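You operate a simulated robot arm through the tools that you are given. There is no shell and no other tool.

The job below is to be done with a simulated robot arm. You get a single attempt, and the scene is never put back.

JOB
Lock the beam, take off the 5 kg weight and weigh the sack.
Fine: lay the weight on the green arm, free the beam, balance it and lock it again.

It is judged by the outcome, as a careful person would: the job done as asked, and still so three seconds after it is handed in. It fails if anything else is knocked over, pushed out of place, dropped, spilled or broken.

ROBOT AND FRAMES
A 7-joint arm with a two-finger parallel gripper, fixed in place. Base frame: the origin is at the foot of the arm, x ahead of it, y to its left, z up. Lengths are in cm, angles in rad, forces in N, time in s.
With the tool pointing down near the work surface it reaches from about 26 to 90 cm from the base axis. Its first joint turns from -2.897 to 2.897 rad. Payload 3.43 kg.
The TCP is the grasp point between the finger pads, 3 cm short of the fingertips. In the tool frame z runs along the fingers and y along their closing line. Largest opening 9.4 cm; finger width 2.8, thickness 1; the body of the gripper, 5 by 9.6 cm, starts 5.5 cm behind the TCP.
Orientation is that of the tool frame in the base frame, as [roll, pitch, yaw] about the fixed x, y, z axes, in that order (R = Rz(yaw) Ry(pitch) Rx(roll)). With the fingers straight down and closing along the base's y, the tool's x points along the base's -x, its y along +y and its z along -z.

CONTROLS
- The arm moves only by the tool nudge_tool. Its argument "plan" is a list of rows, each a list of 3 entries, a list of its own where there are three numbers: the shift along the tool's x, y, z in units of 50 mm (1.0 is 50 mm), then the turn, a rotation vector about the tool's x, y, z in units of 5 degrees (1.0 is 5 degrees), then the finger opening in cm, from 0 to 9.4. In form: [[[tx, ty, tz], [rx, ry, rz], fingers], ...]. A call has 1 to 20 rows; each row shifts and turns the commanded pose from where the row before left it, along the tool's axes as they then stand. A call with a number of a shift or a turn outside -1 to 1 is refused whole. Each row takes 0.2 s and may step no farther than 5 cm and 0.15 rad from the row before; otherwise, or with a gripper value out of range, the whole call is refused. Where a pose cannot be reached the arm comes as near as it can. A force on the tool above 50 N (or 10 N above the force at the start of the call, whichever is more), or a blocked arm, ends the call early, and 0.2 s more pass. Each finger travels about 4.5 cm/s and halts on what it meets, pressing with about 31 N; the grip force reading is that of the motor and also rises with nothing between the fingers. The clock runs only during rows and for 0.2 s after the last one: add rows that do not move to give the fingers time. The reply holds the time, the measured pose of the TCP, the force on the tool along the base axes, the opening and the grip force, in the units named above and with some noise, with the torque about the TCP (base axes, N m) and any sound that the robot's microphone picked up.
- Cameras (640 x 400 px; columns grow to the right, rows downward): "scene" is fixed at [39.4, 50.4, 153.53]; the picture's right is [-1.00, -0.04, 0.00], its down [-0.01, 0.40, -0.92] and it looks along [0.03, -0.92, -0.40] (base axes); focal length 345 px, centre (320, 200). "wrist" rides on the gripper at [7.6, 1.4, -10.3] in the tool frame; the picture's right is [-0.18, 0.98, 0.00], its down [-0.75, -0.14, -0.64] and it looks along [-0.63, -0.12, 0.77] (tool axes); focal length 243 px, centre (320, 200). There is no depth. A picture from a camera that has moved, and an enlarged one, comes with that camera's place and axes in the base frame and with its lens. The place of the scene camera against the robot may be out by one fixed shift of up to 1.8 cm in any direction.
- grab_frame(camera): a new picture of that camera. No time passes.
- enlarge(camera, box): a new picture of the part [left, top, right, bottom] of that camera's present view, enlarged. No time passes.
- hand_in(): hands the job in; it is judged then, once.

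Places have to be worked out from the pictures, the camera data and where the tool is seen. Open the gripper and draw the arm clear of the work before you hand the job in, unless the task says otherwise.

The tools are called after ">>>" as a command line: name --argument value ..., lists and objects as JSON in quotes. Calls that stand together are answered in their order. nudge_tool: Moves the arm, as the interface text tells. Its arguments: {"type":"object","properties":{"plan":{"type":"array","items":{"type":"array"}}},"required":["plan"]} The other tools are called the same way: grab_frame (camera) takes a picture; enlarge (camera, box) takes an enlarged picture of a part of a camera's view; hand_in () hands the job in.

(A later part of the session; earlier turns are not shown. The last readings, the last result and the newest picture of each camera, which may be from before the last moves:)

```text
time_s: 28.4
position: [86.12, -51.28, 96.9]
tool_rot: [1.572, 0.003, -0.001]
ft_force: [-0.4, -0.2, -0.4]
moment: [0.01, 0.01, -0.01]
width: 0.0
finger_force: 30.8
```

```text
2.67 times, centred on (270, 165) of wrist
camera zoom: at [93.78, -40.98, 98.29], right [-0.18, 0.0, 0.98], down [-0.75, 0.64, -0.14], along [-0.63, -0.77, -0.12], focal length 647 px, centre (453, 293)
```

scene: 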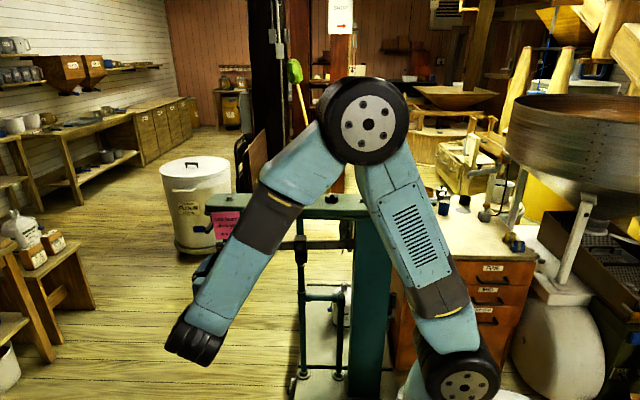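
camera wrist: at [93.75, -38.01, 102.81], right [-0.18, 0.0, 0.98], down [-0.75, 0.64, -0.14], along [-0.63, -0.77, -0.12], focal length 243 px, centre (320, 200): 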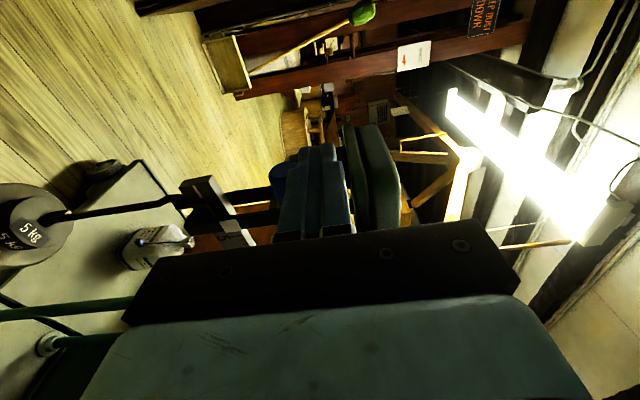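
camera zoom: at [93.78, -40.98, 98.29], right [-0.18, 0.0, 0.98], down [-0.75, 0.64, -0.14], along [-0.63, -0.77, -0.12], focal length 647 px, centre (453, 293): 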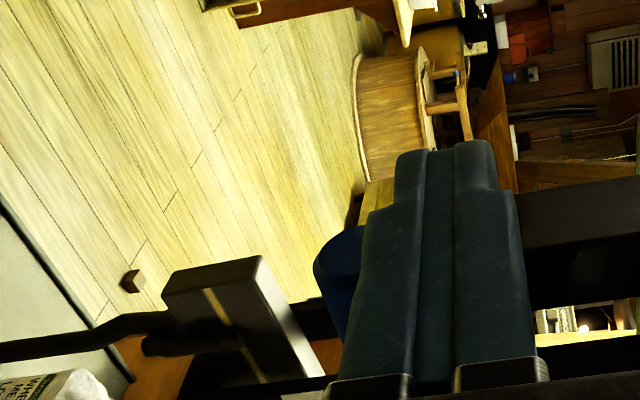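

Still almost no force. I'll continue along the arc in small steps, watching for resistance or a click.

>>> nudge_tool --plan '[[[0, -0.08, 0.05], [0, 0, 0], 0], [[0, -0.08, 0.06], [0, 0, 0], 0], [[0, -0.08, 0.07], [0, 0, 0], 0], [[0, -0.06, 0.08], [0, 0, 0], 0]]'

>>> enlarge --camera "wrist" --box '[160, 90, 380, 240]'

```text
time_s: 29.4
position: [86.11, -52.69, 95.36]
tool_rot: [1.572, 0.0, -0.001]
ft_force: [0.5, 0.9, 0.2]
moment: [0.0, 0.0, -0.02]
width: 0.0
finger_force: 31.0
```

```text
2.67 times, centred on (270, 165) of wrist
camera zoom: at [93.75, -42.33, 96.81], right [-0.18, 0.0, 0.98], down [-0.75, 0.64, -0.14], along [-0.63, -0.77, -0.12], focal length 647 px, centre (453, 293)
```

zoom: 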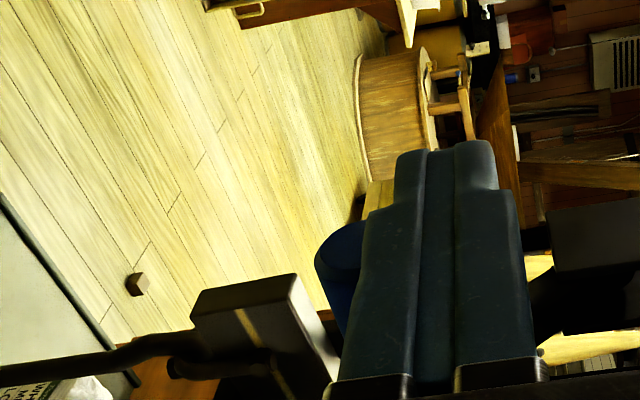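

The lever has swung to roughly 65° below horizontal and moves freely. I'll back off to see the mechanism and whether the lever stays put.

>>> nudge_tool --plan '[[[0, 0.1, -0.5], [0, 0, 0], 0], [[0, 0.1, -0.9], [0, 0, 0], 0], [[0.2, 0.2, -0.9], [0, 0, 0], 0], [[0.2, 0.2, -0.6], [0, 0, 0], 0]]'

>>> grab_frame --camera "wrist"

>>> enlarge --camera "wrist" --box '[200, 60, 360, 180]'

```text
time_s: 30.4
position: [88.07, -38.24, 98.48]
tool_rot: [1.571, 0.004, -0.003]
ft_force: [0.1, -0.4, 0.3]
moment: [0.0, 0.0, 0.0]
width: 0.01
finger_force: 31.5
```

```text
taken
camera wrist: at [95.83, -27.95, 99.77], right [-0.18, 0.0, 0.98], down [-0.75, 0.64, -0.14], along [-0.63, -0.77, -0.12], focal length 243 px, centre (320, 200)
```

wrist: 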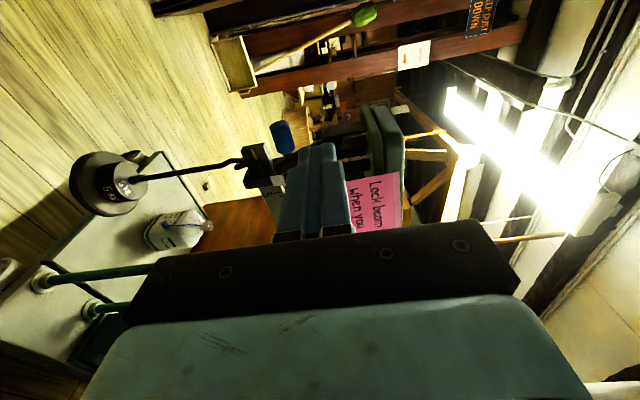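

```text
3.33 times, centred on (280, 120) of wrist
camera zoom: at [95.83, -27.95, 99.77], right [-0.18, 0.0, 0.98], down [-0.75, 0.64, -0.14], along [-0.63, -0.77, -0.12], focal length 809 px, centre (453, 467)
```

zoom: 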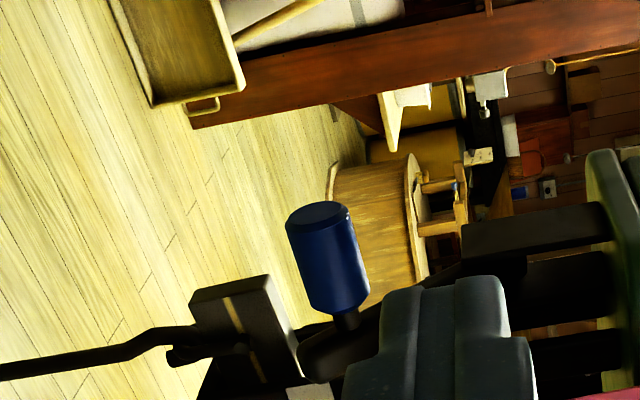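

The lever stays where I left it, its bar now reaching down close to the beam. I'll raise the tool for an unobstructed look.

>>> nudge_tool --plan '[[[0, 0.9, -0.2], [0, 0, 0], 0], [[0, 0.9, -0.2], [0, 0, 0], 0]]'

>>> grab_frame --camera "wrist"

>>> enlarge --camera "wrist" --box '[170, 80, 330, 200]'

>>> enlarge --camera "wrist" --box '[190, 120, 270, 190]'

```text
time_s: 31.0
position: [88.22, -36.25, 107.11]
tool_rot: [1.572, 0.002, -0.001]
ft_force: [0.7, 0.4, -0.8]
moment: [-0.04, 0.0, -0.04]
width: 0.01
finger_force: 30.5
```

```text
taken
camera wrist: at [95.9, -25.97, 108.61], right [-0.18, 0.0, 0.98], down [-0.75, 0.64, -0.14], along [-0.63, -0.77, -0.12], focal length 243 px, centre (320, 200)
```

wrist: 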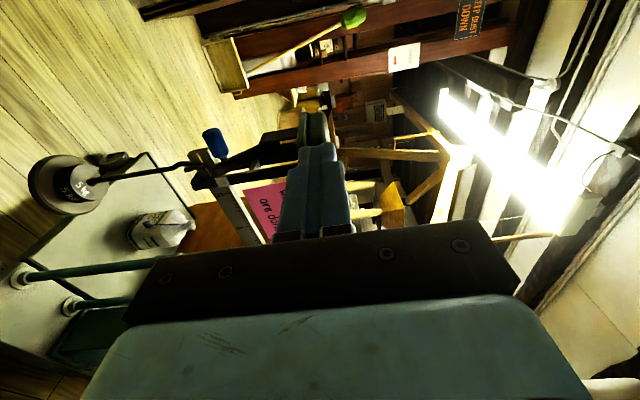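

```text
3.33 times, centred on (250, 140) of wrist
camera zoom: at [95.9, -25.97, 108.61], right [-0.18, 0.0, 0.98], down [-0.75, 0.64, -0.14], along [-0.63, -0.77, -0.12], focal length 809 px, centre (553, 400)
```

zoom: 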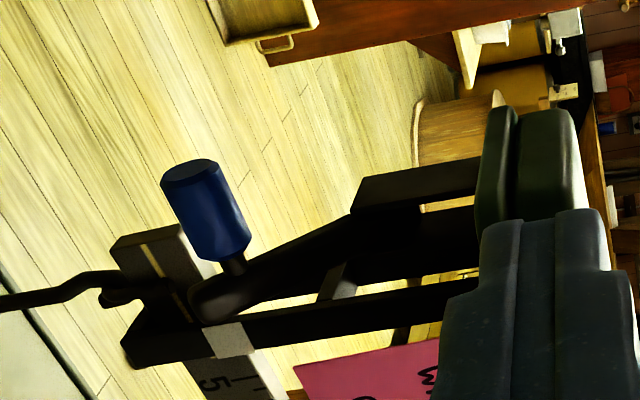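

```text
5.71 times, centred on (230, 155) of wrist
camera zoom: at [95.9, -25.97, 108.61], right [-0.18, 0.0, 0.98], down [-0.75, 0.64, -0.14], along [-0.63, -0.77, -0.12], focal length 1386 px, centre (834, 457)
```

zoom: 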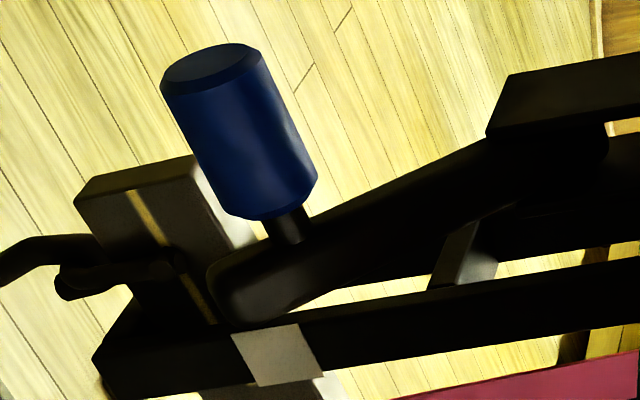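

The lever is now about 55° down (handle ≈(84.5,-53.3,93.5), pivot ≈(−57,98.7) in y,z, radius 6.4). I'll go on by pushing the handle backward from the front with the fingertips, in small steps, until it stops or clicks.

>>> nudge_tool --plan '[[[-0.11, -0.7, 0], [0, 0, 0], 0], [[-0.11, -0.7, 0], [0, 0, 0], 0], [[-0.11, -0.7, 0.2], [0, 0, 0], 0], [[-0.11, -0.72, 0.5], [0, 0, 0], 0], [[0, 0, 0.5], [0, 0, 0], 0], [[0, 0, 0.5], [0, 0, 0], 0]]'

>>> grab_frame --camera "wrist"

```text
time_s: 32.4
position: [85.87, -44.8, 93.39]
tool_rot: [1.57, 0.0, 0.0]
ft_force: [0.6, 0.6, 0.4]
moment: [0.0, 0.0, -0.02]
width: 0.02
finger_force: 30.9
```

```text
taken
camera wrist: at [93.59, -34.45, 94.73], right [-0.18, 0.0, 0.98], down [-0.75, 0.64, -0.14], along [-0.63, -0.77, -0.12], focal length 243 px, centre (320, 200)
```

wrist: 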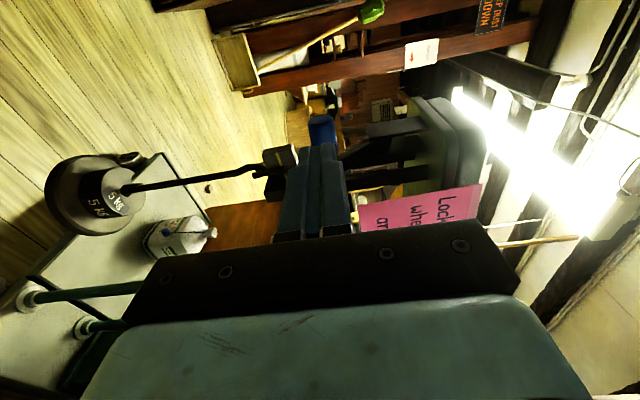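

Fingertips are lined up in front of the handle. I'll push forward along -y in gentle steps.

>>> nudge_tool --plan '[[[0, 0, 0.3], [0, 0, 0], 0], [[0, 0, 0.3], [0, 0, 0], 0], [[0, 0, 0.2], [0, 0, 0], 0], [[0, -0.03, 0.1], [0, 0, 0], 0], [[0, -0.03, 0.1], [0, 0, 0], 0], [[0, -0.02, 0.1], [0, 0, 0], 0], [[0, -0.02, 0.1], [0, 0, 0], 0]]'

>>> enlarge --camera "wrist" --box '[200, 80, 420, 240]'

```text
time_s: 34.0
position: [85.79, -50.74, 92.92]
tool_rot: [1.57, -0.001, 0.001]
ft_force: [-0.2, 0.7, 0.3]
moment: [0.01, 0.03, 0.0]
width: 0.01
finger_force: 30.7
```

```text
2.50 times, centred on (310, 160) of wrist
camera zoom: at [93.52, -40.32, 94.25], right [-0.18, 0.0, 0.98], down [-0.75, 0.64, -0.14], along [-0.63, -0.77, -0.12], focal length 606 px, centre (345, 300)
```

zoom: 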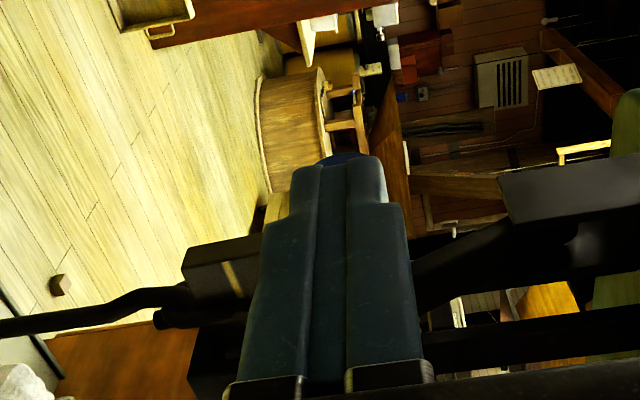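

Tips are now at y≈-53.7 pushing the handle with under 1 N. I'll keep going in small steps toward the vertical.

>>> nudge_tool --plan '[[[0, -0.02, 0.1], [0, 0, 0], 0], [[0, -0.02, 0.1], [0, 0, 0], 0], [[0, -0.02, 0.08], [0, 0, 0], 0], [[0, -0.01, 0.08], [0, 0, 0], 0]]'

>>> enlarge --camera "wrist" --box '[200, 80, 420, 240]'

```text
time_s: 35.0
position: [85.96, -52.46, 92.53]
tool_rot: [1.57, 0.0, -0.001]
ft_force: [-0.2, 0.1, 0.1]
moment: [-0.02, -0.02, 0.02]
width: 0.0
finger_force: 30.6
```

```text
2.50 times, centred on (310, 160) of wrist
camera zoom: at [93.53, -42.11, 93.87], right [-0.18, 0.0, 0.98], down [-0.75, 0.64, -0.14], along [-0.63, -0.77, -0.12], focal length 606 px, centre (345, 300)
```

zoom: 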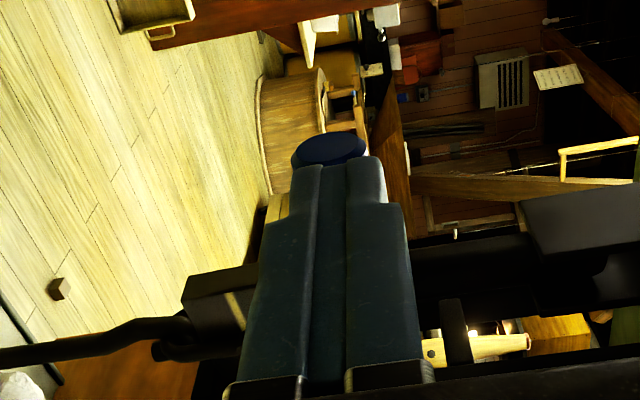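

The handle end now appears at about y≈-57.5, z≈92, i.e. hanging vertically. I'll back out and inspect.

>>> nudge_tool --plan '[[[0, 0, -0.5], [0, 0, 0], 0], [[0, 0, -0.8], [0, 0, 0], 0], [[0.1, 0.8, -0.9], [0, 0, 0], 0], [[0.2, 0.9, -0.8], [0, 0, 0], 0], [[0.2, 0.9, -0.3], [0, 0, 0], 0]]'

>>> grab_frame --camera "wrist"

>>> enlarge --camera "wrist" --box '[190, 80, 350, 200]'

```text
refused: row 3 steps farther than a row can; nothing moved
```

```text
taken
camera wrist: at [93.53, -42.11, 93.87], right [-0.18, 0.0, 0.98], down [-0.75, 0.64, -0.14], along [-0.63, -0.77, -0.12], focal length 243 px, centre (320, 200)
```

wrist: 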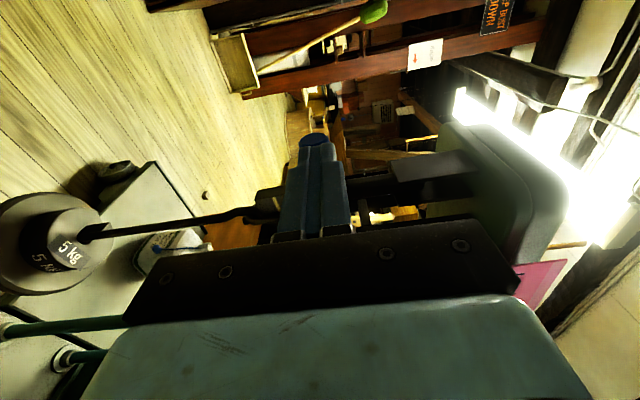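

```text
3.33 times, centred on (270, 140) of wrist
camera zoom: at [93.53, -42.11, 93.87], right [-0.18, 0.0, 0.98], down [-0.75, 0.64, -0.14], along [-0.63, -0.77, -0.12], focal length 809 px, centre (487, 400)
```

zoom: 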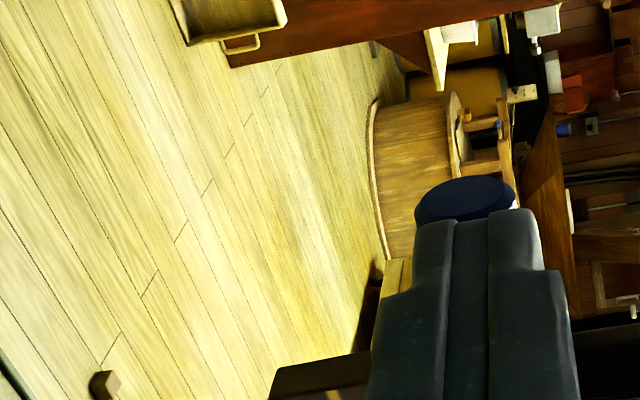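

The step was slightly too long for one row; I'll retract again with shorter steps.

>>> nudge_tool --plan '[[[0, 0, -0.5], [0, 0, 0], 0], [[0, 0, -0.8], [0, 0, 0], 0], [[0.1, 0.6, -0.7], [0, 0, 0], 0], [[0.2, 0.6, -0.7], [0, 0, 0], 0], [[0.2, 0.8, -0.4], [0, 0, 0], 0], [[0, 0.6, 0], [0, 0, 0], 0]]'

>>> grab_frame --camera "wrist"

>>> enlarge --camera "wrist" --box '[190, 80, 350, 200]'

```text
time_s: 36.4
position: [88.36, -36.76, 105.44]
tool_rot: [1.572, 0.002, -0.001]
ft_force: [0.0, 0.1, -1.1]
moment: [-0.04, -0.02, -0.04]
width: 0.03
finger_force: 30.8
```

```text
taken
camera wrist: at [96.16, -26.44, 106.84], right [-0.18, 0.0, 0.98], down [-0.75, 0.64, -0.14], along [-0.63, -0.77, -0.12], focal length 243 px, centre (320, 200)
```

wrist: 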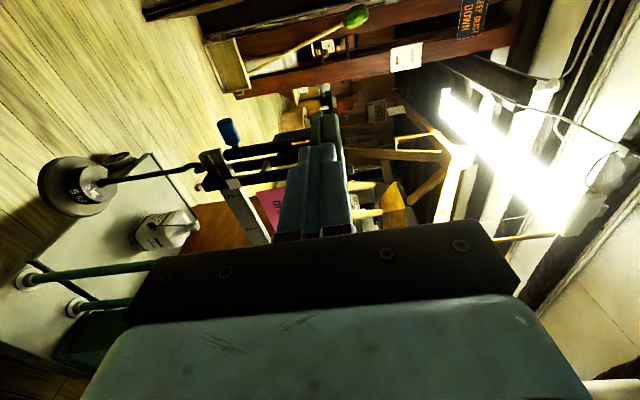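

```text
3.33 times, centred on (270, 140) of wrist
camera zoom: at [96.16, -26.44, 106.84], right [-0.18, 0.0, 0.98], down [-0.75, 0.64, -0.14], along [-0.63, -0.77, -0.12], focal length 809 px, centre (487, 400)
```

zoom: 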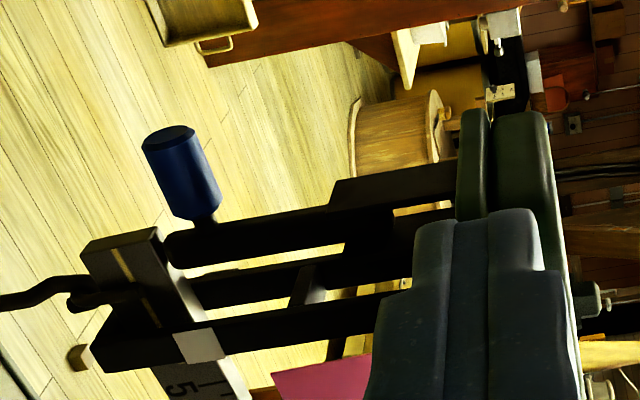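

The crank is now vertical (handle ≈ (84.5,-57.6,92.2)). I'll zoom on the beam end to see how the lever sits relative to the beam and whether the index line moved.

>>> enlarge --camera "wrist" --box '[190, 110, 270, 190]'

>>> enlarge --camera "scene" --box '[190, 190, 290, 260]'

>>> grab_frame --camera "scene"

```text
5.00 times, centred on (230, 150) of wrist
camera zoom: at [96.16, -26.44, 106.84], right [-0.18, 0.0, 0.98], down [-0.75, 0.64, -0.14], along [-0.63, -0.77, -0.12], focal length 1213 px, centre (770, 450)
```

zoom: 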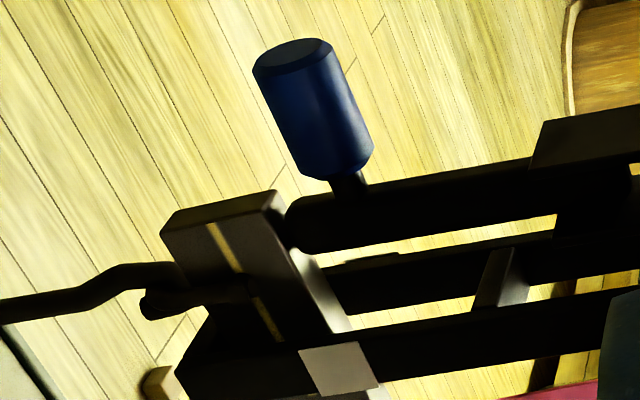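

```text
5.71 times, centred on (240, 225) of scene
camera zoom: at [39.4, 50.4, 153.53], right [-1.0, -0.04, 0.0], down [-0.01, 0.4, -0.92], along [0.03, -0.92, -0.4], focal length 1971 px, centre (777, 57)
```

zoom: 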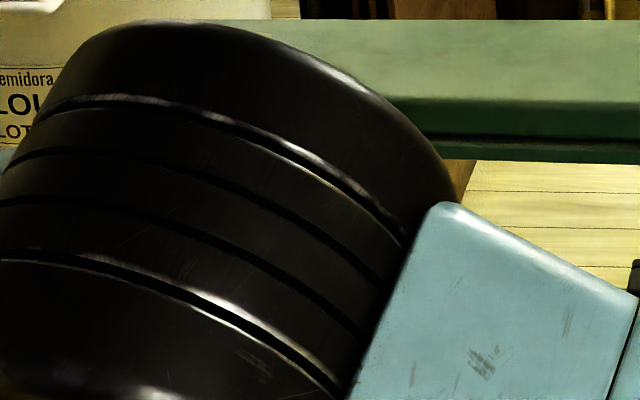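

```text
taken
```

scene: 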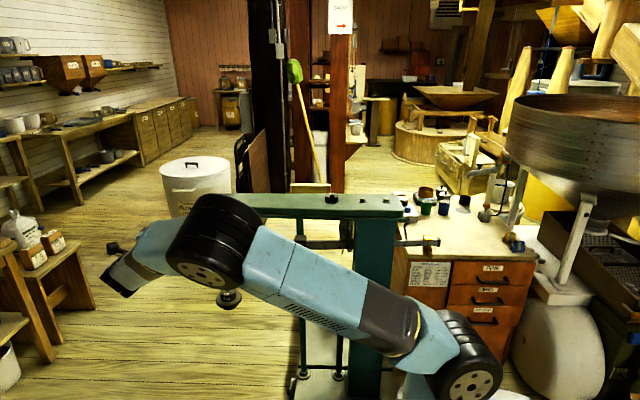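

The lever tip sits right at the beam's top edge. I need to know whether it's at its stop, so I'll go back and nudge the handle a little further, reading the force.

>>> nudge_tool --plan '[[[0, -0.6, 0], [0, 0, 0], 0], [[-0.2, -0.8, 0.4], [0, 0, 0], 0], [[-0.2, -0.6, 0.7], [0, 0, 0], 0], [[-0.1, -0.6, 0.7], [0, 0, 0], 0], [[0, 0, 0.8], [0, 0, 0], 0], [[0, 0, 0.4], [0, 0, 0], 0]]'

>>> nudge_tool --plan '[[[0, 0, 0.08], [0, 0, 0], 0], [[0, 0, 0.08], [0, 0, 0], 0]]'

>>> enlarge --camera "wrist" --box '[200, 80, 420, 240]'

```text
time_s: 37.8
position: [85.73, -51.77, 92.49]
tool_rot: [1.571, -0.001, 0.0]
ft_force: [-0.1, -0.2, 0.1]
moment: [-0.01, 0.0, -0.02]
width: 0.01
finger_force: 30.7
```

```text
time_s: 38.4
position: [85.75, -52.66, 92.32]
tool_rot: [1.571, 0.002, 0.0]
ft_force: [0.4, 0.6, -0.7]
moment: [-0.03, -0.03, -0.01]
width: 0.0
finger_force: 31.1
```

```text
2.50 times, centred on (310, 160) of wrist
camera zoom: at [93.47, -42.29, 93.86], right [-0.18, 0.0, 0.98], down [-0.75, 0.64, -0.14], along [-0.63, -0.77, -0.12], focal length 606 px, centre (345, 300)
```

zoom: 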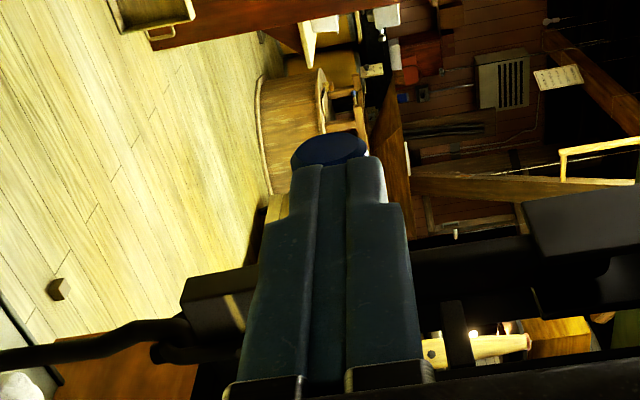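

>>> nudge_tool --plan '[[[0, 0, 0.08], [0, 0, 0], 0], [[0, 0, 0.08], [0, 0, 0], 0], [[0, 0, 0.08], [0, 0, 0], 0]]'

>>> enlarge --camera "wrist" --box '[200, 80, 420, 240]'

```text
time_s: 39.2
position: [85.88, -53.96, 92.39]
tool_rot: [1.571, 0.002, -0.001]
ft_force: [-0.1, 0.4, -0.4]
moment: [0.0, -0.01, 0.0]
width: 0.04
finger_force: 31.0
```

```text
2.50 times, centred on (310, 160) of wrist
camera zoom: at [93.54, -43.56, 93.8], right [-0.18, 0.0, 0.98], down [-0.75, 0.64, -0.14], along [-0.63, -0.77, -0.12], focal length 606 px, centre (345, 300)
```

zoom: 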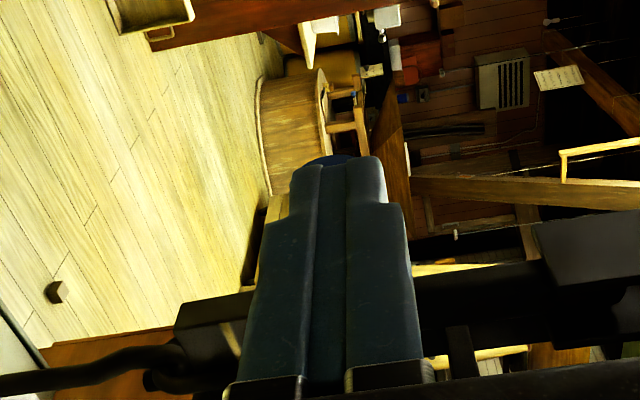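

The handle did not move over that 1.3 cm: I'm just catching up with it. A bit more, in finer steps, to feel whether it's against a stop.

>>> nudge_tool --plan '[[[0, 0, 0.05], [0, 0, 0], 0], [[0, 0, 0.05], [0, 0, 0], 0]]'

>>> nudge_tool --plan '[[[0, 0, 0.05], [0, 0, 0], 0], [[0, 0, 0.05], [0, 0, 0], 0]]'

>>> enlarge --camera "wrist" --box '[200, 80, 420, 240]'

```text
time_s: 39.9
position: [85.82, -53.92, 92.41]
tool_rot: [1.572, -0.001, 0.0]
ft_force: [-13.3, 23.4, 4.5]
moment: [-0.05, 0.12, -0.6]
width: 0.0
finger_force: 31.1
stopped in row 2: the force on the tool passed its limit at 51 N (the readings are from after the stop); the commanded pose is now the measured one
```

```text
time_s: 40.4
position: [85.91, -54.01, 92.43]
tool_rot: [1.573, 0.002, 0.001]
ft_force: [-16.5, 25.4, 8.1]
moment: [-0.14, 0.12, -0.74]
width: 0.03
finger_force: 31.2
stopped in row 2: the force on the tool passed its limit at 55 N (the readings are from after the stop); the commanded pose is now the measured one
```

```text
2.50 times, centred on (310, 160) of wrist
camera zoom: at [93.58, -43.66, 93.85], right [-0.18, 0.0, 0.98], down [-0.75, 0.64, -0.14], along [-0.63, -0.77, -0.12], focal length 606 px, centre (345, 300)
```

zoom: 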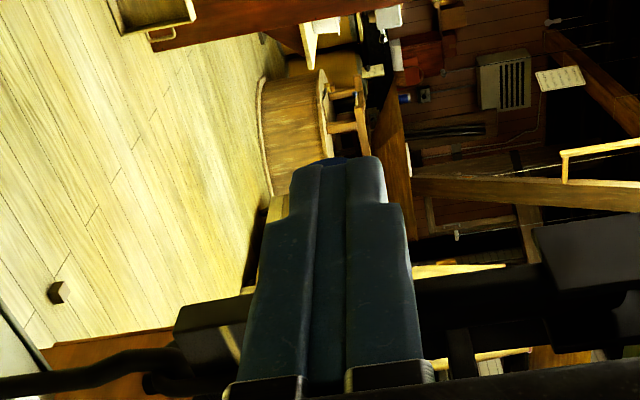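

Firm resistance at this point: the lever is against its stop, hanging vertical, which I take as locked. I'll back off and look from the front at the beam's index and hanger.

>>> nudge_tool --plan '[[[0, 0, -0.2], [0, 0, 0], 0], [[0, 0, -0.8], [0, 0, 0], 0], [[0, 0, -0.9], [0, 0, 0], 0], [[0, 0, -0.9], [0, 0, 0], 0], [[0, 0.5, -0.7], [0, 0, 0], 9.4], [[0, 0.5, -0.7], [0, 0, 0], 9.4]]'

>>> grab_frame --camera "wrist"

```text
time_s: 41.8
position: [85.91, -33.04, 97.39]
tool_rot: [1.575, 0.004, 0.001]
ft_force: [-0.8, -1.0, -0.4]
moment: [-0.01, 0.01, 0.02]
width: 5.02
finger_force: 0.1
```

```text
taken
camera wrist: at [93.53, -22.84, 98.85], right [-0.18, 0.0, 0.98], down [-0.75, 0.64, -0.14], along [-0.63, -0.77, -0.12], focal length 243 px, centre (320, 200)
```

wrist: 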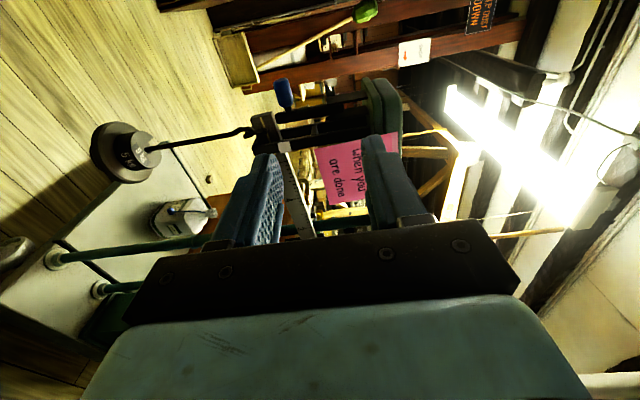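

The beam end is at y≈-57 and the 5 kg weight's top centre works out at about (80.1,-57.9,68.2), with its slot open toward -y, so it must be drawn off toward +y. I'll roll the tool back upright so the fingers close along x.

>>> nudge_tool --plan '[[[0, 0, 0], [0, 0, 1], 9.4], [[0, 0, 0], [0, 0, 1], 9.4], [[0, 0, 0], [0, 0, 1], 9.4], [[0, 0, 0], [0, 0, 1], 9.4], [[0, 0, 0], [0, 0, 1], 9.4], [[0, 0, 0], [0, 0, 1], 9.4], [[0, 0, 0], [0, 0, 1], 9.4], [[0, 0, 0], [0, 0, 1], 9.4], [[0, 0, 0], [0, 0, 1], 9.4], [[0, 0, 0], [0, 0, 1], 9.4], [[0, 0, 0], [0, 0, 1], 9.4], [[0, 0, 0], [0, 0, 1], 9.4], [[0, 0, 0], [0, 0, 1], 9.4], [[0, 0, 0], [0, 0, 1], 9.4], [[0, 0, 0], [0, 0, 1], 9.4], [[0, 0, 0], [0, 0, 1], 9.4], [[0, 0, 0], [0, 0, 1], 9.4], [[0, 0, 0], [0, 0, 1], 9.4]]'

>>> grab_frame --camera "wrist"

>>> enlarge --camera "wrist" --box '[250, 60, 410, 180]'

```text
time_s: 45.6
position: [85.89, -33.15, 97.35]
tool_rot: [-3.063, -1.567, -1.65]
ft_force: [0.1, 0.2, -0.5]
moment: [-0.03, 0.04, 0.04]
width: 9.39
finger_force: 0.1
```

```text
taken
camera wrist: at [84.52, -22.87, 104.95], right [-0.98, 0.0, -0.18], down [0.14, 0.64, -0.75], along [0.12, -0.76, -0.63], focal length 243 px, centre (320, 200)
```

wrist: 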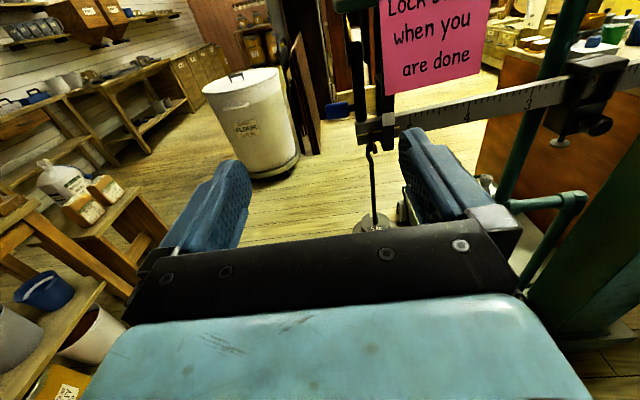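

```text
3.33 times, centred on (330, 120) of wrist
camera zoom: at [84.52, -22.87, 104.95], right [-0.98, 0.0, -0.18], down [0.14, 0.64, -0.75], along [0.12, -0.76, -0.63], focal length 809 px, centre (287, 467)
```

zoom: 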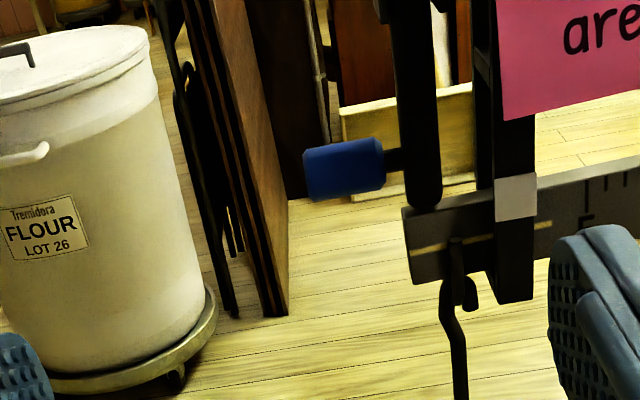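

Lever hangs straight down with its tip on the beam top. I'll lower the tool to the height of the weight, staying well in front of the hanger.

>>> nudge_tool --plan '[[[-0.7, 0.15, 0], [0, 0, 0], 9.4], [[-0.7, 0.15, 0], [0, 0, 0], 9.4], [[-0.7, 0.15, 0], [0, 0, 0], 9.4], [[-0.7, 0.15, 0], [0, 0, 0], 9.4], [[-0.7, 0.15, 0], [0, 0, 0], 9.4], [[-0.7, 0.15, 0], [0, 0, 0], 9.4], [[-0.7, 0.15, 0], [0, 0, 0], 9.4], [[-0.7, 0.12, 0], [0, 0, 0], 9.4]]'

>>> grab_frame --camera "wrist"

>>> grab_frame --camera "scene"

```text
time_s: 47.4
position: [80.15, -32.81, 69.54]
tool_rot: [2.999, -1.568, -1.428]
ft_force: [1.5, 0.0, 0.0]
moment: [0.0, 0.03, 0.01]
width: 9.42
finger_force: 0.0
```

```text
taken
camera wrist: at [78.71, -22.63, 77.08], right [-0.98, 0.0, -0.18], down [0.14, 0.64, -0.75], along [0.12, -0.76, -0.63], focal length 243 px, centre (320, 200)
```

wrist: 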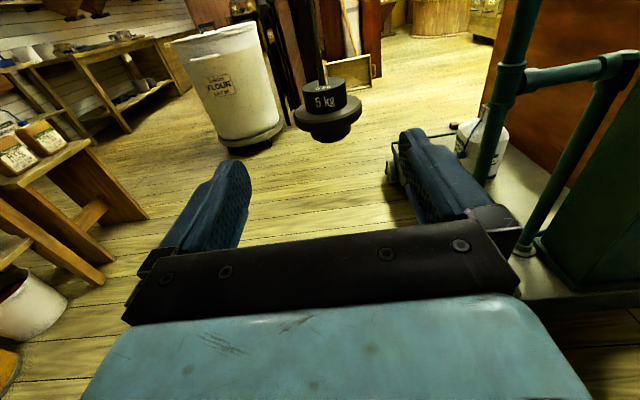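

```text
taken
```

scene: 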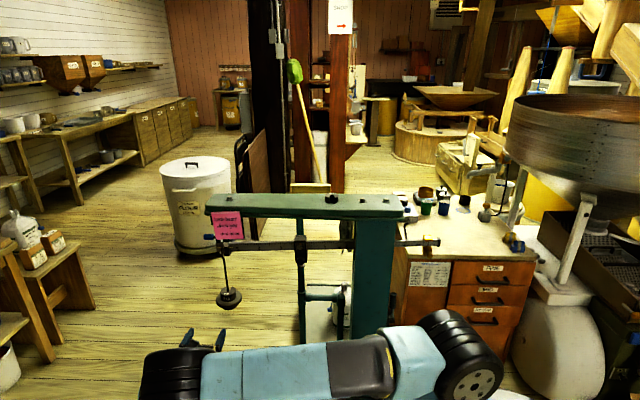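

>>> enlarge --camera "wrist" --box '[270, 40, 390, 160]'

>>> enlarge --camera "scene" --box '[190, 195, 310, 320]'

>>> enlarge --camera "scene" --box '[195, 225, 275, 265]'

```text
3.33 times, centred on (330, 100) of wrist
camera zoom: at [78.71, -22.63, 77.08], right [-0.98, 0.0, -0.18], down [0.14, 0.64, -0.75], along [0.12, -0.76, -0.63], focal length 809 px, centre (287, 533)
```

zoom: 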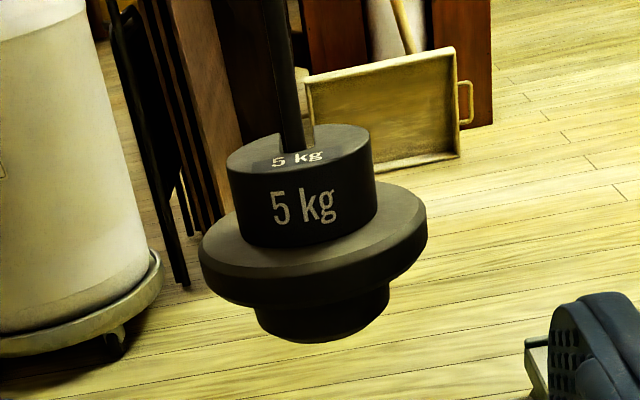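

```text
3.20 times, centred on (250, 258) of scene
camera zoom: at [39.4, 50.4, 153.53], right [-1.0, -0.04, 0.0], down [-0.01, 0.4, -0.92], along [0.03, -0.92, -0.4], focal length 1104 px, centre (544, 16)
```

zoom: 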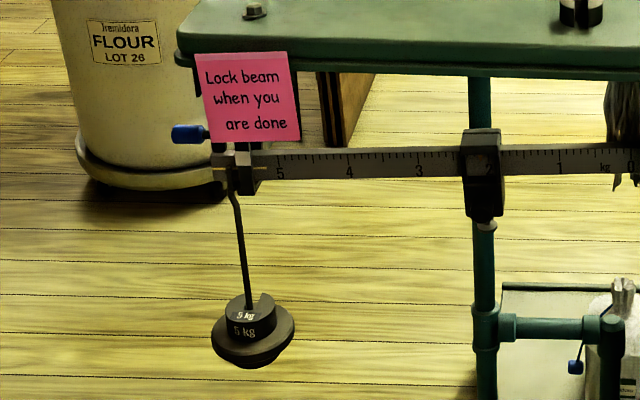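

```text
8.00 times, centred on (235, 245) of scene
camera zoom: at [39.4, 50.4, 153.53], right [-1.0, -0.04, 0.0], down [-0.01, 0.4, -0.92], along [0.03, -0.92, -0.4], focal length 2760 px, centre (1000, -160)
```

zoom: 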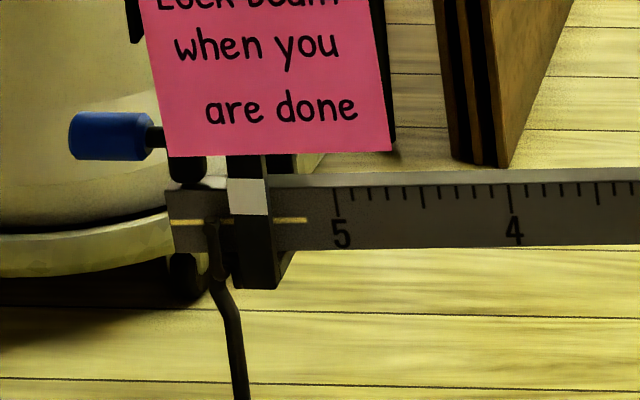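

The weight is about 6.1 cm across, z≈65.1–67.9, resting on the wider hanger pan, centred near (80.0,-57.9). I'll advance with open fingers just above pan level, stopping short to verify.

>>> nudge_tool --plan '[[[-0.2, 0.02, 0.6], [0, 0, 0], 9.4], [[-0.15, 0, 0.8], [0, 0, 0], 9.4], [[0, 0, 0.8], [0, 0, 0], 9.4], [[0, 0, 0.8], [0, 0, 0], 9.4], [[0, 0, 0.5], [0, 0, 0], 9.4]]'

>>> grab_frame --camera "wrist"

>>> enlarge --camera "wrist" --box '[220, 90, 420, 240]'

```text
time_s: 48.6
position: [80.18, -50.69, 67.73]
tool_rot: [2.782, -1.569, -1.21]
ft_force: [0.3, 0.4, -0.4]
moment: [0.0, 0.01, 0.02]
width: 9.4
finger_force: 0.0
```

```text
taken
camera wrist: at [78.73, -40.23, 75.23], right [-0.98, 0.0, -0.18], down [0.14, 0.65, -0.75], along [0.12, -0.76, -0.63], focal length 243 px, centre (320, 200)
```

wrist: 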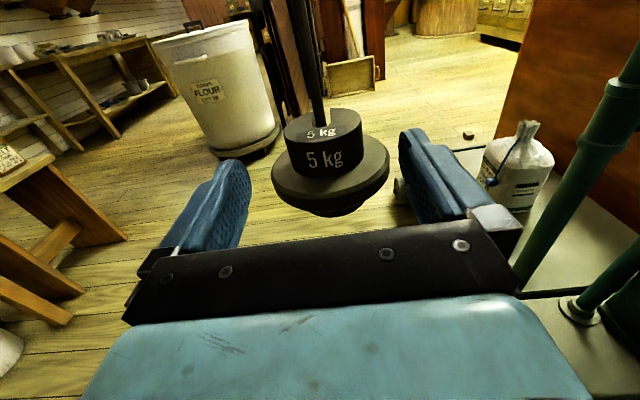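

```text
2.67 times, centred on (320, 165) of wrist
camera zoom: at [78.73, -40.23, 75.23], right [-0.98, 0.0, -0.18], down [0.14, 0.65, -0.75], along [0.12, -0.76, -0.63], focal length 647 px, centre (320, 293)
```

zoom: 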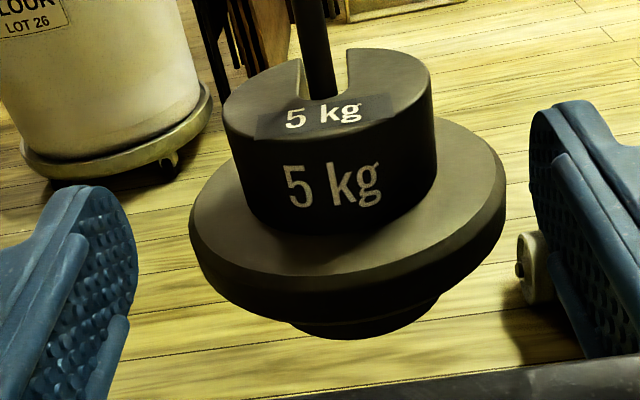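

Clear view: slot faces away (-y), weight centre ≈(80.0,-57.7), z 65.3–68.2. Advancing the open fingers around it.

>>> nudge_tool --plan '[[[0, 0.036, 0.4], [0, 0, 0], 9.4], [[0, 0, 0.4], [0, 0, 0], 9.4], [[0, 0, 0.3], [0, 0, 0], 9.4], [[-0.08, 0, 0.24], [0, 0, 0], 9.4]]'

>>> enlarge --camera "wrist" --box '[220, 90, 420, 240]'

```text
time_s: 49.6
position: [79.85, -57.28, 67.12]
tool_rot: [2.709, -1.569, -1.137]
ft_force: [0.1, 0.2, 0.9]
moment: [0.02, 0.0, -0.03]
width: 9.4
finger_force: 0.2
```

```text
2.67 times, centred on (320, 165) of wrist
camera zoom: at [78.49, -46.97, 74.75], right [-0.98, 0.0, -0.18], down [0.14, 0.64, -0.75], along [0.12, -0.76, -0.63], focal length 647 px, centre (320, 293)
```

zoom: 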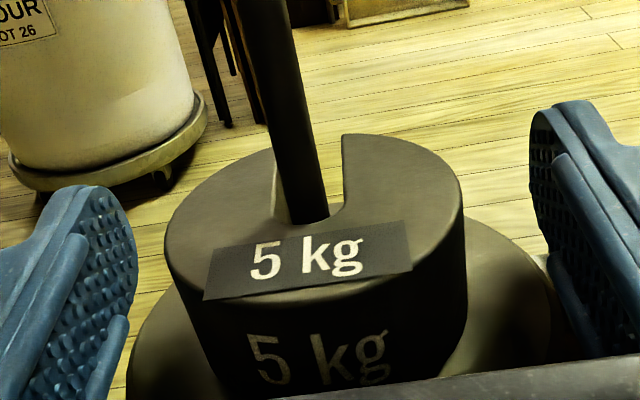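

The weight sits centred between the pads. Closing on it now.

>>> nudge_tool --plan '[[[0, -0.03, 0], [0, 0, 0], 8.0], [[0, 0, 0], [0, 0, 0], 5.0], [[0, 0, 0], [0, 0, 0], 5.0], [[0, 0, 0], [0, 0, 0], 5.0], [[0, 0, 0], [0, 0, 0], 5.0]]'

>>> enlarge --camera "wrist" --box '[220, 90, 420, 240]'

```text
time_s: 50.8
position: [79.96, -57.36, 67.12]
tool_rot: [2.713, -1.566, -1.142]
ft_force: [0.7, -1.7, -0.2]
moment: [-0.07, 0.01, -0.02]
width: 6.26
finger_force: 30.6
```

```text
2.67 times, centred on (320, 165) of wrist
camera zoom: at [78.6, -46.96, 74.75], right [-0.98, 0.0, -0.18], down [0.14, 0.64, -0.75], along [0.12, -0.76, -0.63], focal length 647 px, centre (320, 293)
```

zoom: 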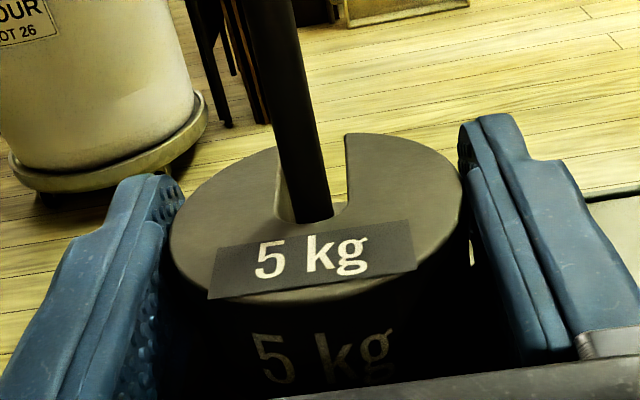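

Gripped at 6.26 cm. I'll lift straight up 1.5 cm off the pan.

>>> nudge_tool --plan '[[[0.08, 0, 0], [0, 0, 0], 5.0], [[0.08, 0, 0], [0, 0, 0], 5.0], [[0.08, 0, 0], [0, 0, 0], 5.0], [[0.06, 0, 0], [0, 0, 0], 5.0]]'

>>> enlarge --camera "wrist" --box '[220, 90, 420, 240]'

>>> enlarge --camera "scene" --box '[195, 225, 275, 325]'

```text
time_s: 51.8
position: [80.11, -57.35, 68.71]
tool_rot: [2.711, -1.566, -1.14]
ft_force: [0.7, 1.1, -4.5]
moment: [0.05, 0.01, -0.02]
width: 6.27
finger_force: 30.9
```

```text
2.67 times, centred on (320, 165) of wrist
camera zoom: at [78.65, -47.02, 76.27], right [-0.98, 0.0, -0.18], down [0.14, 0.64, -0.75], along [0.12, -0.76, -0.63], focal length 647 px, centre (320, 293)
```

zoom: 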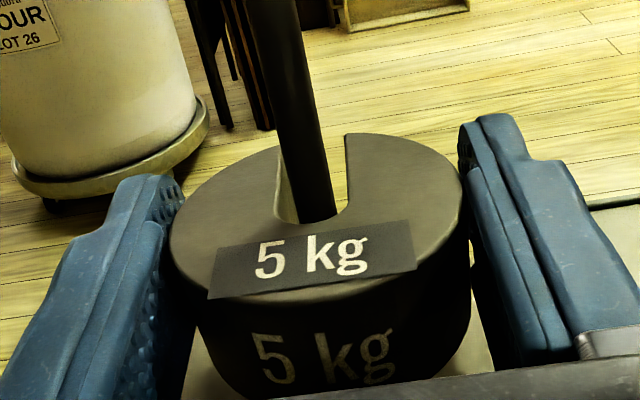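

```text
4.00 times, centred on (235, 275) of scene
camera zoom: at [39.4, 50.4, 153.53], right [-1.0, -0.04, 0.0], down [-0.01, 0.4, -0.92], along [0.03, -0.92, -0.4], focal length 1380 px, centre (660, -100)
```

zoom: 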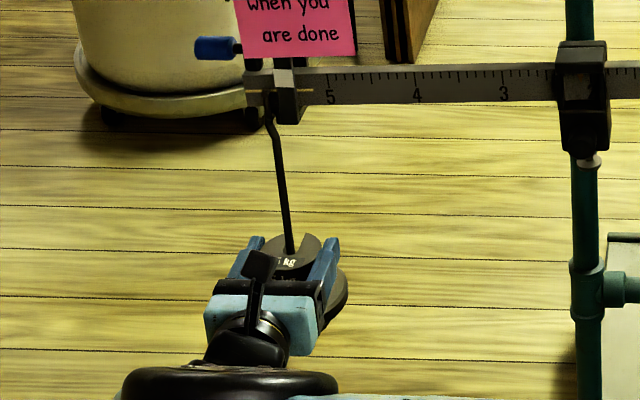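

Weight is off the pan (about 0.45 kg) and the beam hasn't moved, so the lock holds. Now I draw it straight out along +y so the rod leaves through the slot.

>>> nudge_tool --plan '[[[0, 0, -0.15], [0, 0, 0], 5.0], [[0, 0, -0.2], [0, 0, 0], 5.0], [[0, 0, -0.2], [0, 0, 0], 5.0], [[0, 0, -0.2], [0, 0, 0], 5.0], [[0, 0, -0.3], [0, 0, 0], 5.0], [[0, 0, -0.4], [0, 0, 0], 5.0]]'

>>> grab_frame --camera "wrist"

>>> enlarge --camera "scene" --box '[195, 225, 275, 325]'

```text
time_s: 53.2
position: [79.85, -50.12, 68.58]
tool_rot: [2.722, -1.568, -1.152]
ft_force: [0.1, 0.2, -5.4]
moment: [0.03, 0.02, -0.03]
width: 6.29
finger_force: 31.0
```

```text
taken
camera wrist: at [78.52, -39.81, 76.19], right [-0.98, 0.0, -0.18], down [0.14, 0.64, -0.75], along [0.12, -0.76, -0.63], focal length 243 px, centre (320, 200)
```

wrist: 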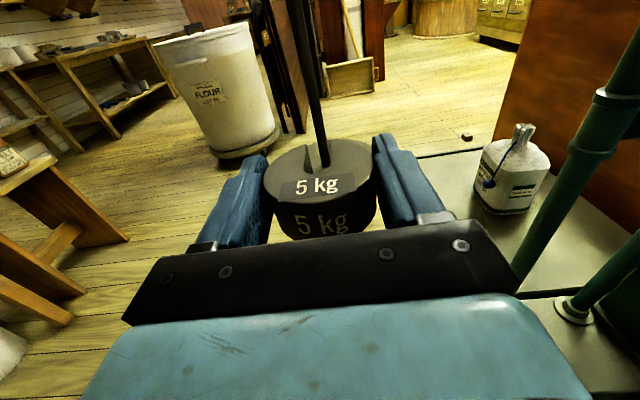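

```text
4.00 times, centred on (235, 275) of scene
camera zoom: at [39.4, 50.4, 153.53], right [-1.0, -0.04, 0.0], down [-0.01, 0.4, -0.92], along [0.03, -0.92, -0.4], focal length 1380 px, centre (660, -100)
```

zoom: 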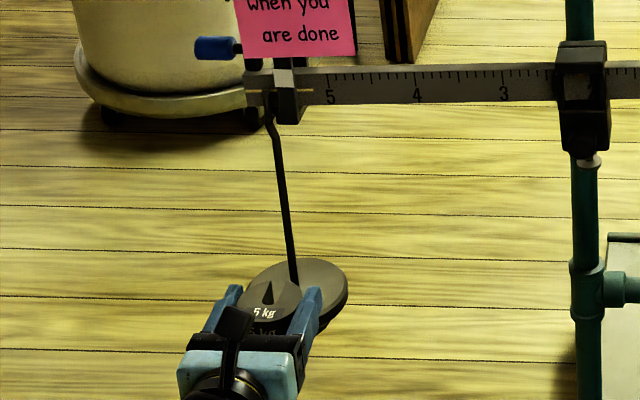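

The weight is fully clear of the rod. I'll back out to y≈-35 and rise above the green arm (its top is at z≈106.3), heading for the empty stretch around x≈57.

>>> nudge_tool --plan '[[[0, 0, -0.5], [0, 0, 0], 5.0], [[0, 0, -0.7], [0, 0, 0], 5.0], [[0, 0, -0.7], [0, 0, 0], 5.0], [[0, 0, -0.7], [0, 0, 0], 5.0], [[0.4, 0.1, -0.3], [0, 0, 0], 5.0], [[0.6, 0.3, 0], [0, 0, 0], 5.0], [[0.7, 0.4, 0], [0, 0, 0], 5.0], [[0.7, 0.4, 0], [0, 0, 0], 5.0], [[0.7, 0.4, 0], [0, 0, 0], 5.0], [[0.7, 0.4, 0], [0, 0, 0], 5.0], [[0.7, 0.4, 0], [0, 0, 0], 5.0], [[0.7, 0.4, 0], [0, 0, 0], 5.0], [[0.7, 0.4, 0], [0, 0, 0], 5.0], [[0.7, 0.4, 0], [0, 0, 0], 5.0], [[0.7, 0.4, 0], [0, 0, 0], 5.0], [[0.7, 0.4, 0], [0, 0, 0], 5.0], [[0.7, 0.2, 0], [0, 0, 0], 5.0], [[0.5, 0, 0], [0, 0, 0], 5.0]]'

>>> grab_frame --camera "wrist"

>>> grab_frame --camera "scene"

```text
time_s: 57.0
position: [56.95, -35.92, 114.83]
tool_rot: [2.586, -1.567, -1.015]
ft_force: [0.8, 0.1, -5.1]
moment: [0.02, 0.02, -0.04]
width: 6.27
finger_force: 31.2
```

```text
taken
camera wrist: at [55.62, -25.67, 122.41], right [-0.98, 0.0, -0.18], down [0.14, 0.64, -0.75], along [0.12, -0.76, -0.63], focal length 243 px, centre (320, 200)
```

wrist: 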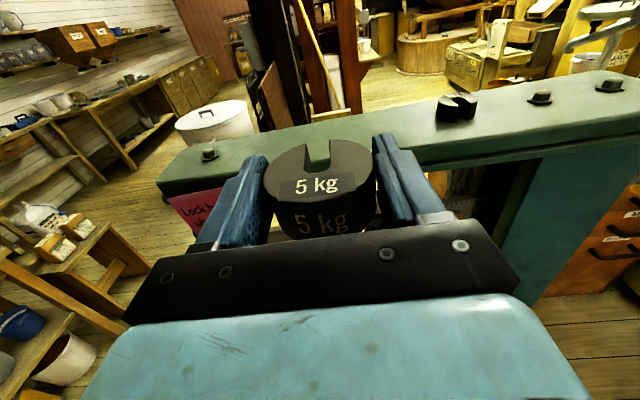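

```text
taken
```

scene: 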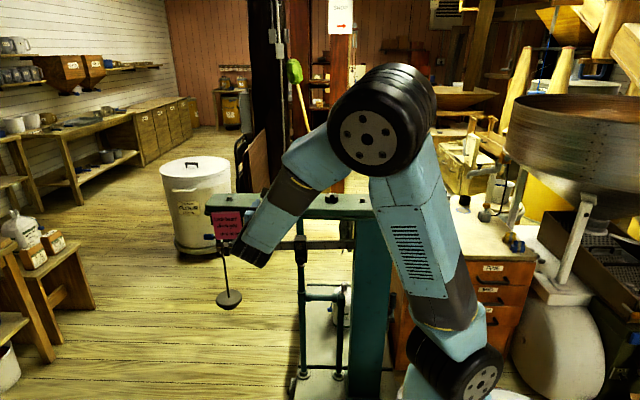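

Weight held level above the arm height; the hanger is now empty and still in place. I'll move forward over the arm and descend part way.

>>> nudge_tool --plan '[[[0, 0, 0.5], [0, 0, 0], 5.0], [[0, 0, 0.7], [0, 0, 0], 5.0], [[0, 0, 0.7], [0, 0, 0], 5.0], [[0, 0, 0.7], [0, 0, 0], 5.0], [[0, 0, 0.7], [0, 0, 0], 5.0], [[-0.2, 0, 0.44], [0, 0, 0], 5.0], [[-0.3, 0, 0], [0, 0, 0], 5.0], [[-0.3, 0, 0], [0, 0, 0], 5.0]]'

>>> grab_frame --camera "wrist"

>>> enlarge --camera "scene" --box '[220, 160, 360, 260]'

```text
time_s: 58.8
position: [57.09, -54.36, 110.64]
tool_rot: [2.931, -1.566, -1.359]
ft_force: [0.1, 0.8, -5.0]
moment: [0.06, 0.0, 0.02]
width: 6.29
finger_force: 31.5
```

```text
taken
camera wrist: at [55.74, -44.05, 118.3], right [-0.98, 0.0, -0.18], down [0.14, 0.65, -0.75], along [0.12, -0.76, -0.63], focal length 243 px, centre (320, 200)
```

wrist: 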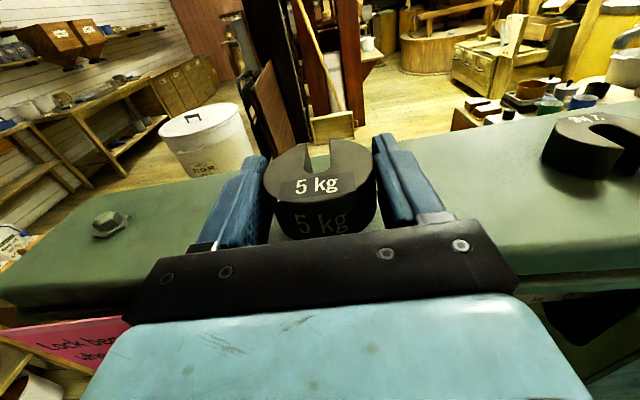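

```text
4.00 times, centred on (290, 210) of scene
camera zoom: at [39.4, 50.4, 153.53], right [-1.0, -0.04, 0.0], down [-0.01, 0.4, -0.92], along [0.03, -0.92, -0.4], focal length 1380 px, centre (440, 160)
```

zoom: 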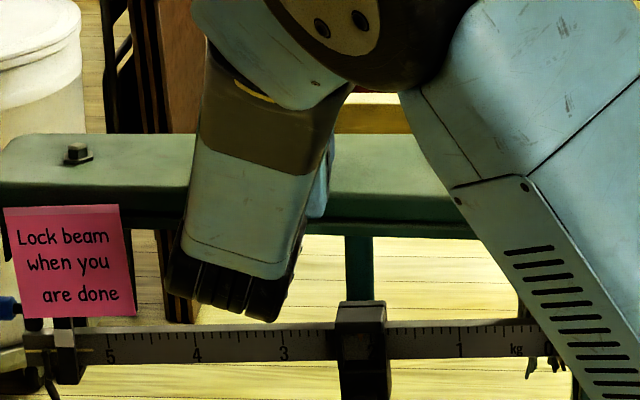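

Centred over a free part of the arm, well away from the 2 kg weight and the bolt. Lowering slowly, watching the vertical force.

>>> nudge_tool --plan '[[[-0.1, 0, 0], [0, 0, 0], 5.0], [[-0.1, 0, 0], [0, 0, 0], 5.0], [[-0.1, 0, 0], [0, 0, 0], 5.0], [[-0.05, 0, 0], [0, 0, 0], 5.0]]'

>>> enlarge --camera "wrist" --box '[220, 110, 430, 250]'

```text
time_s: 59.8
position: [56.92, -54.37, 109.2]
tool_rot: [-2.312, -1.57, -2.4]
ft_force: [2.9, 2.5, 13.2]
moment: [0.32, 0.3, -0.11]
width: 6.28
finger_force: 31.1
```

```text
2.86 times, centred on (325, 180) of wrist
camera zoom: at [55.62, -44.07, 116.68], right [-0.98, 0.0, -0.18], down [0.14, 0.64, -0.75], along [0.12, -0.77, -0.63], focal length 693 px, centre (306, 257)
```

zoom: 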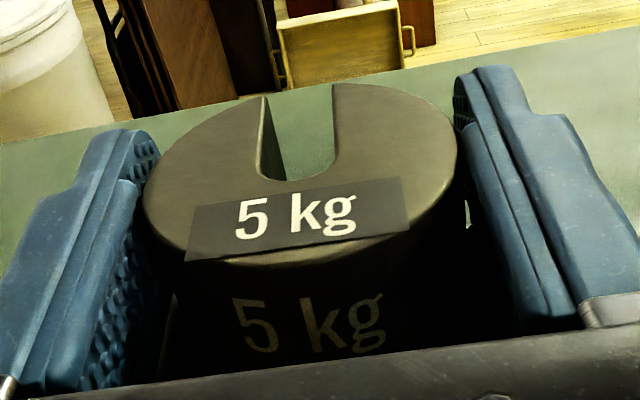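

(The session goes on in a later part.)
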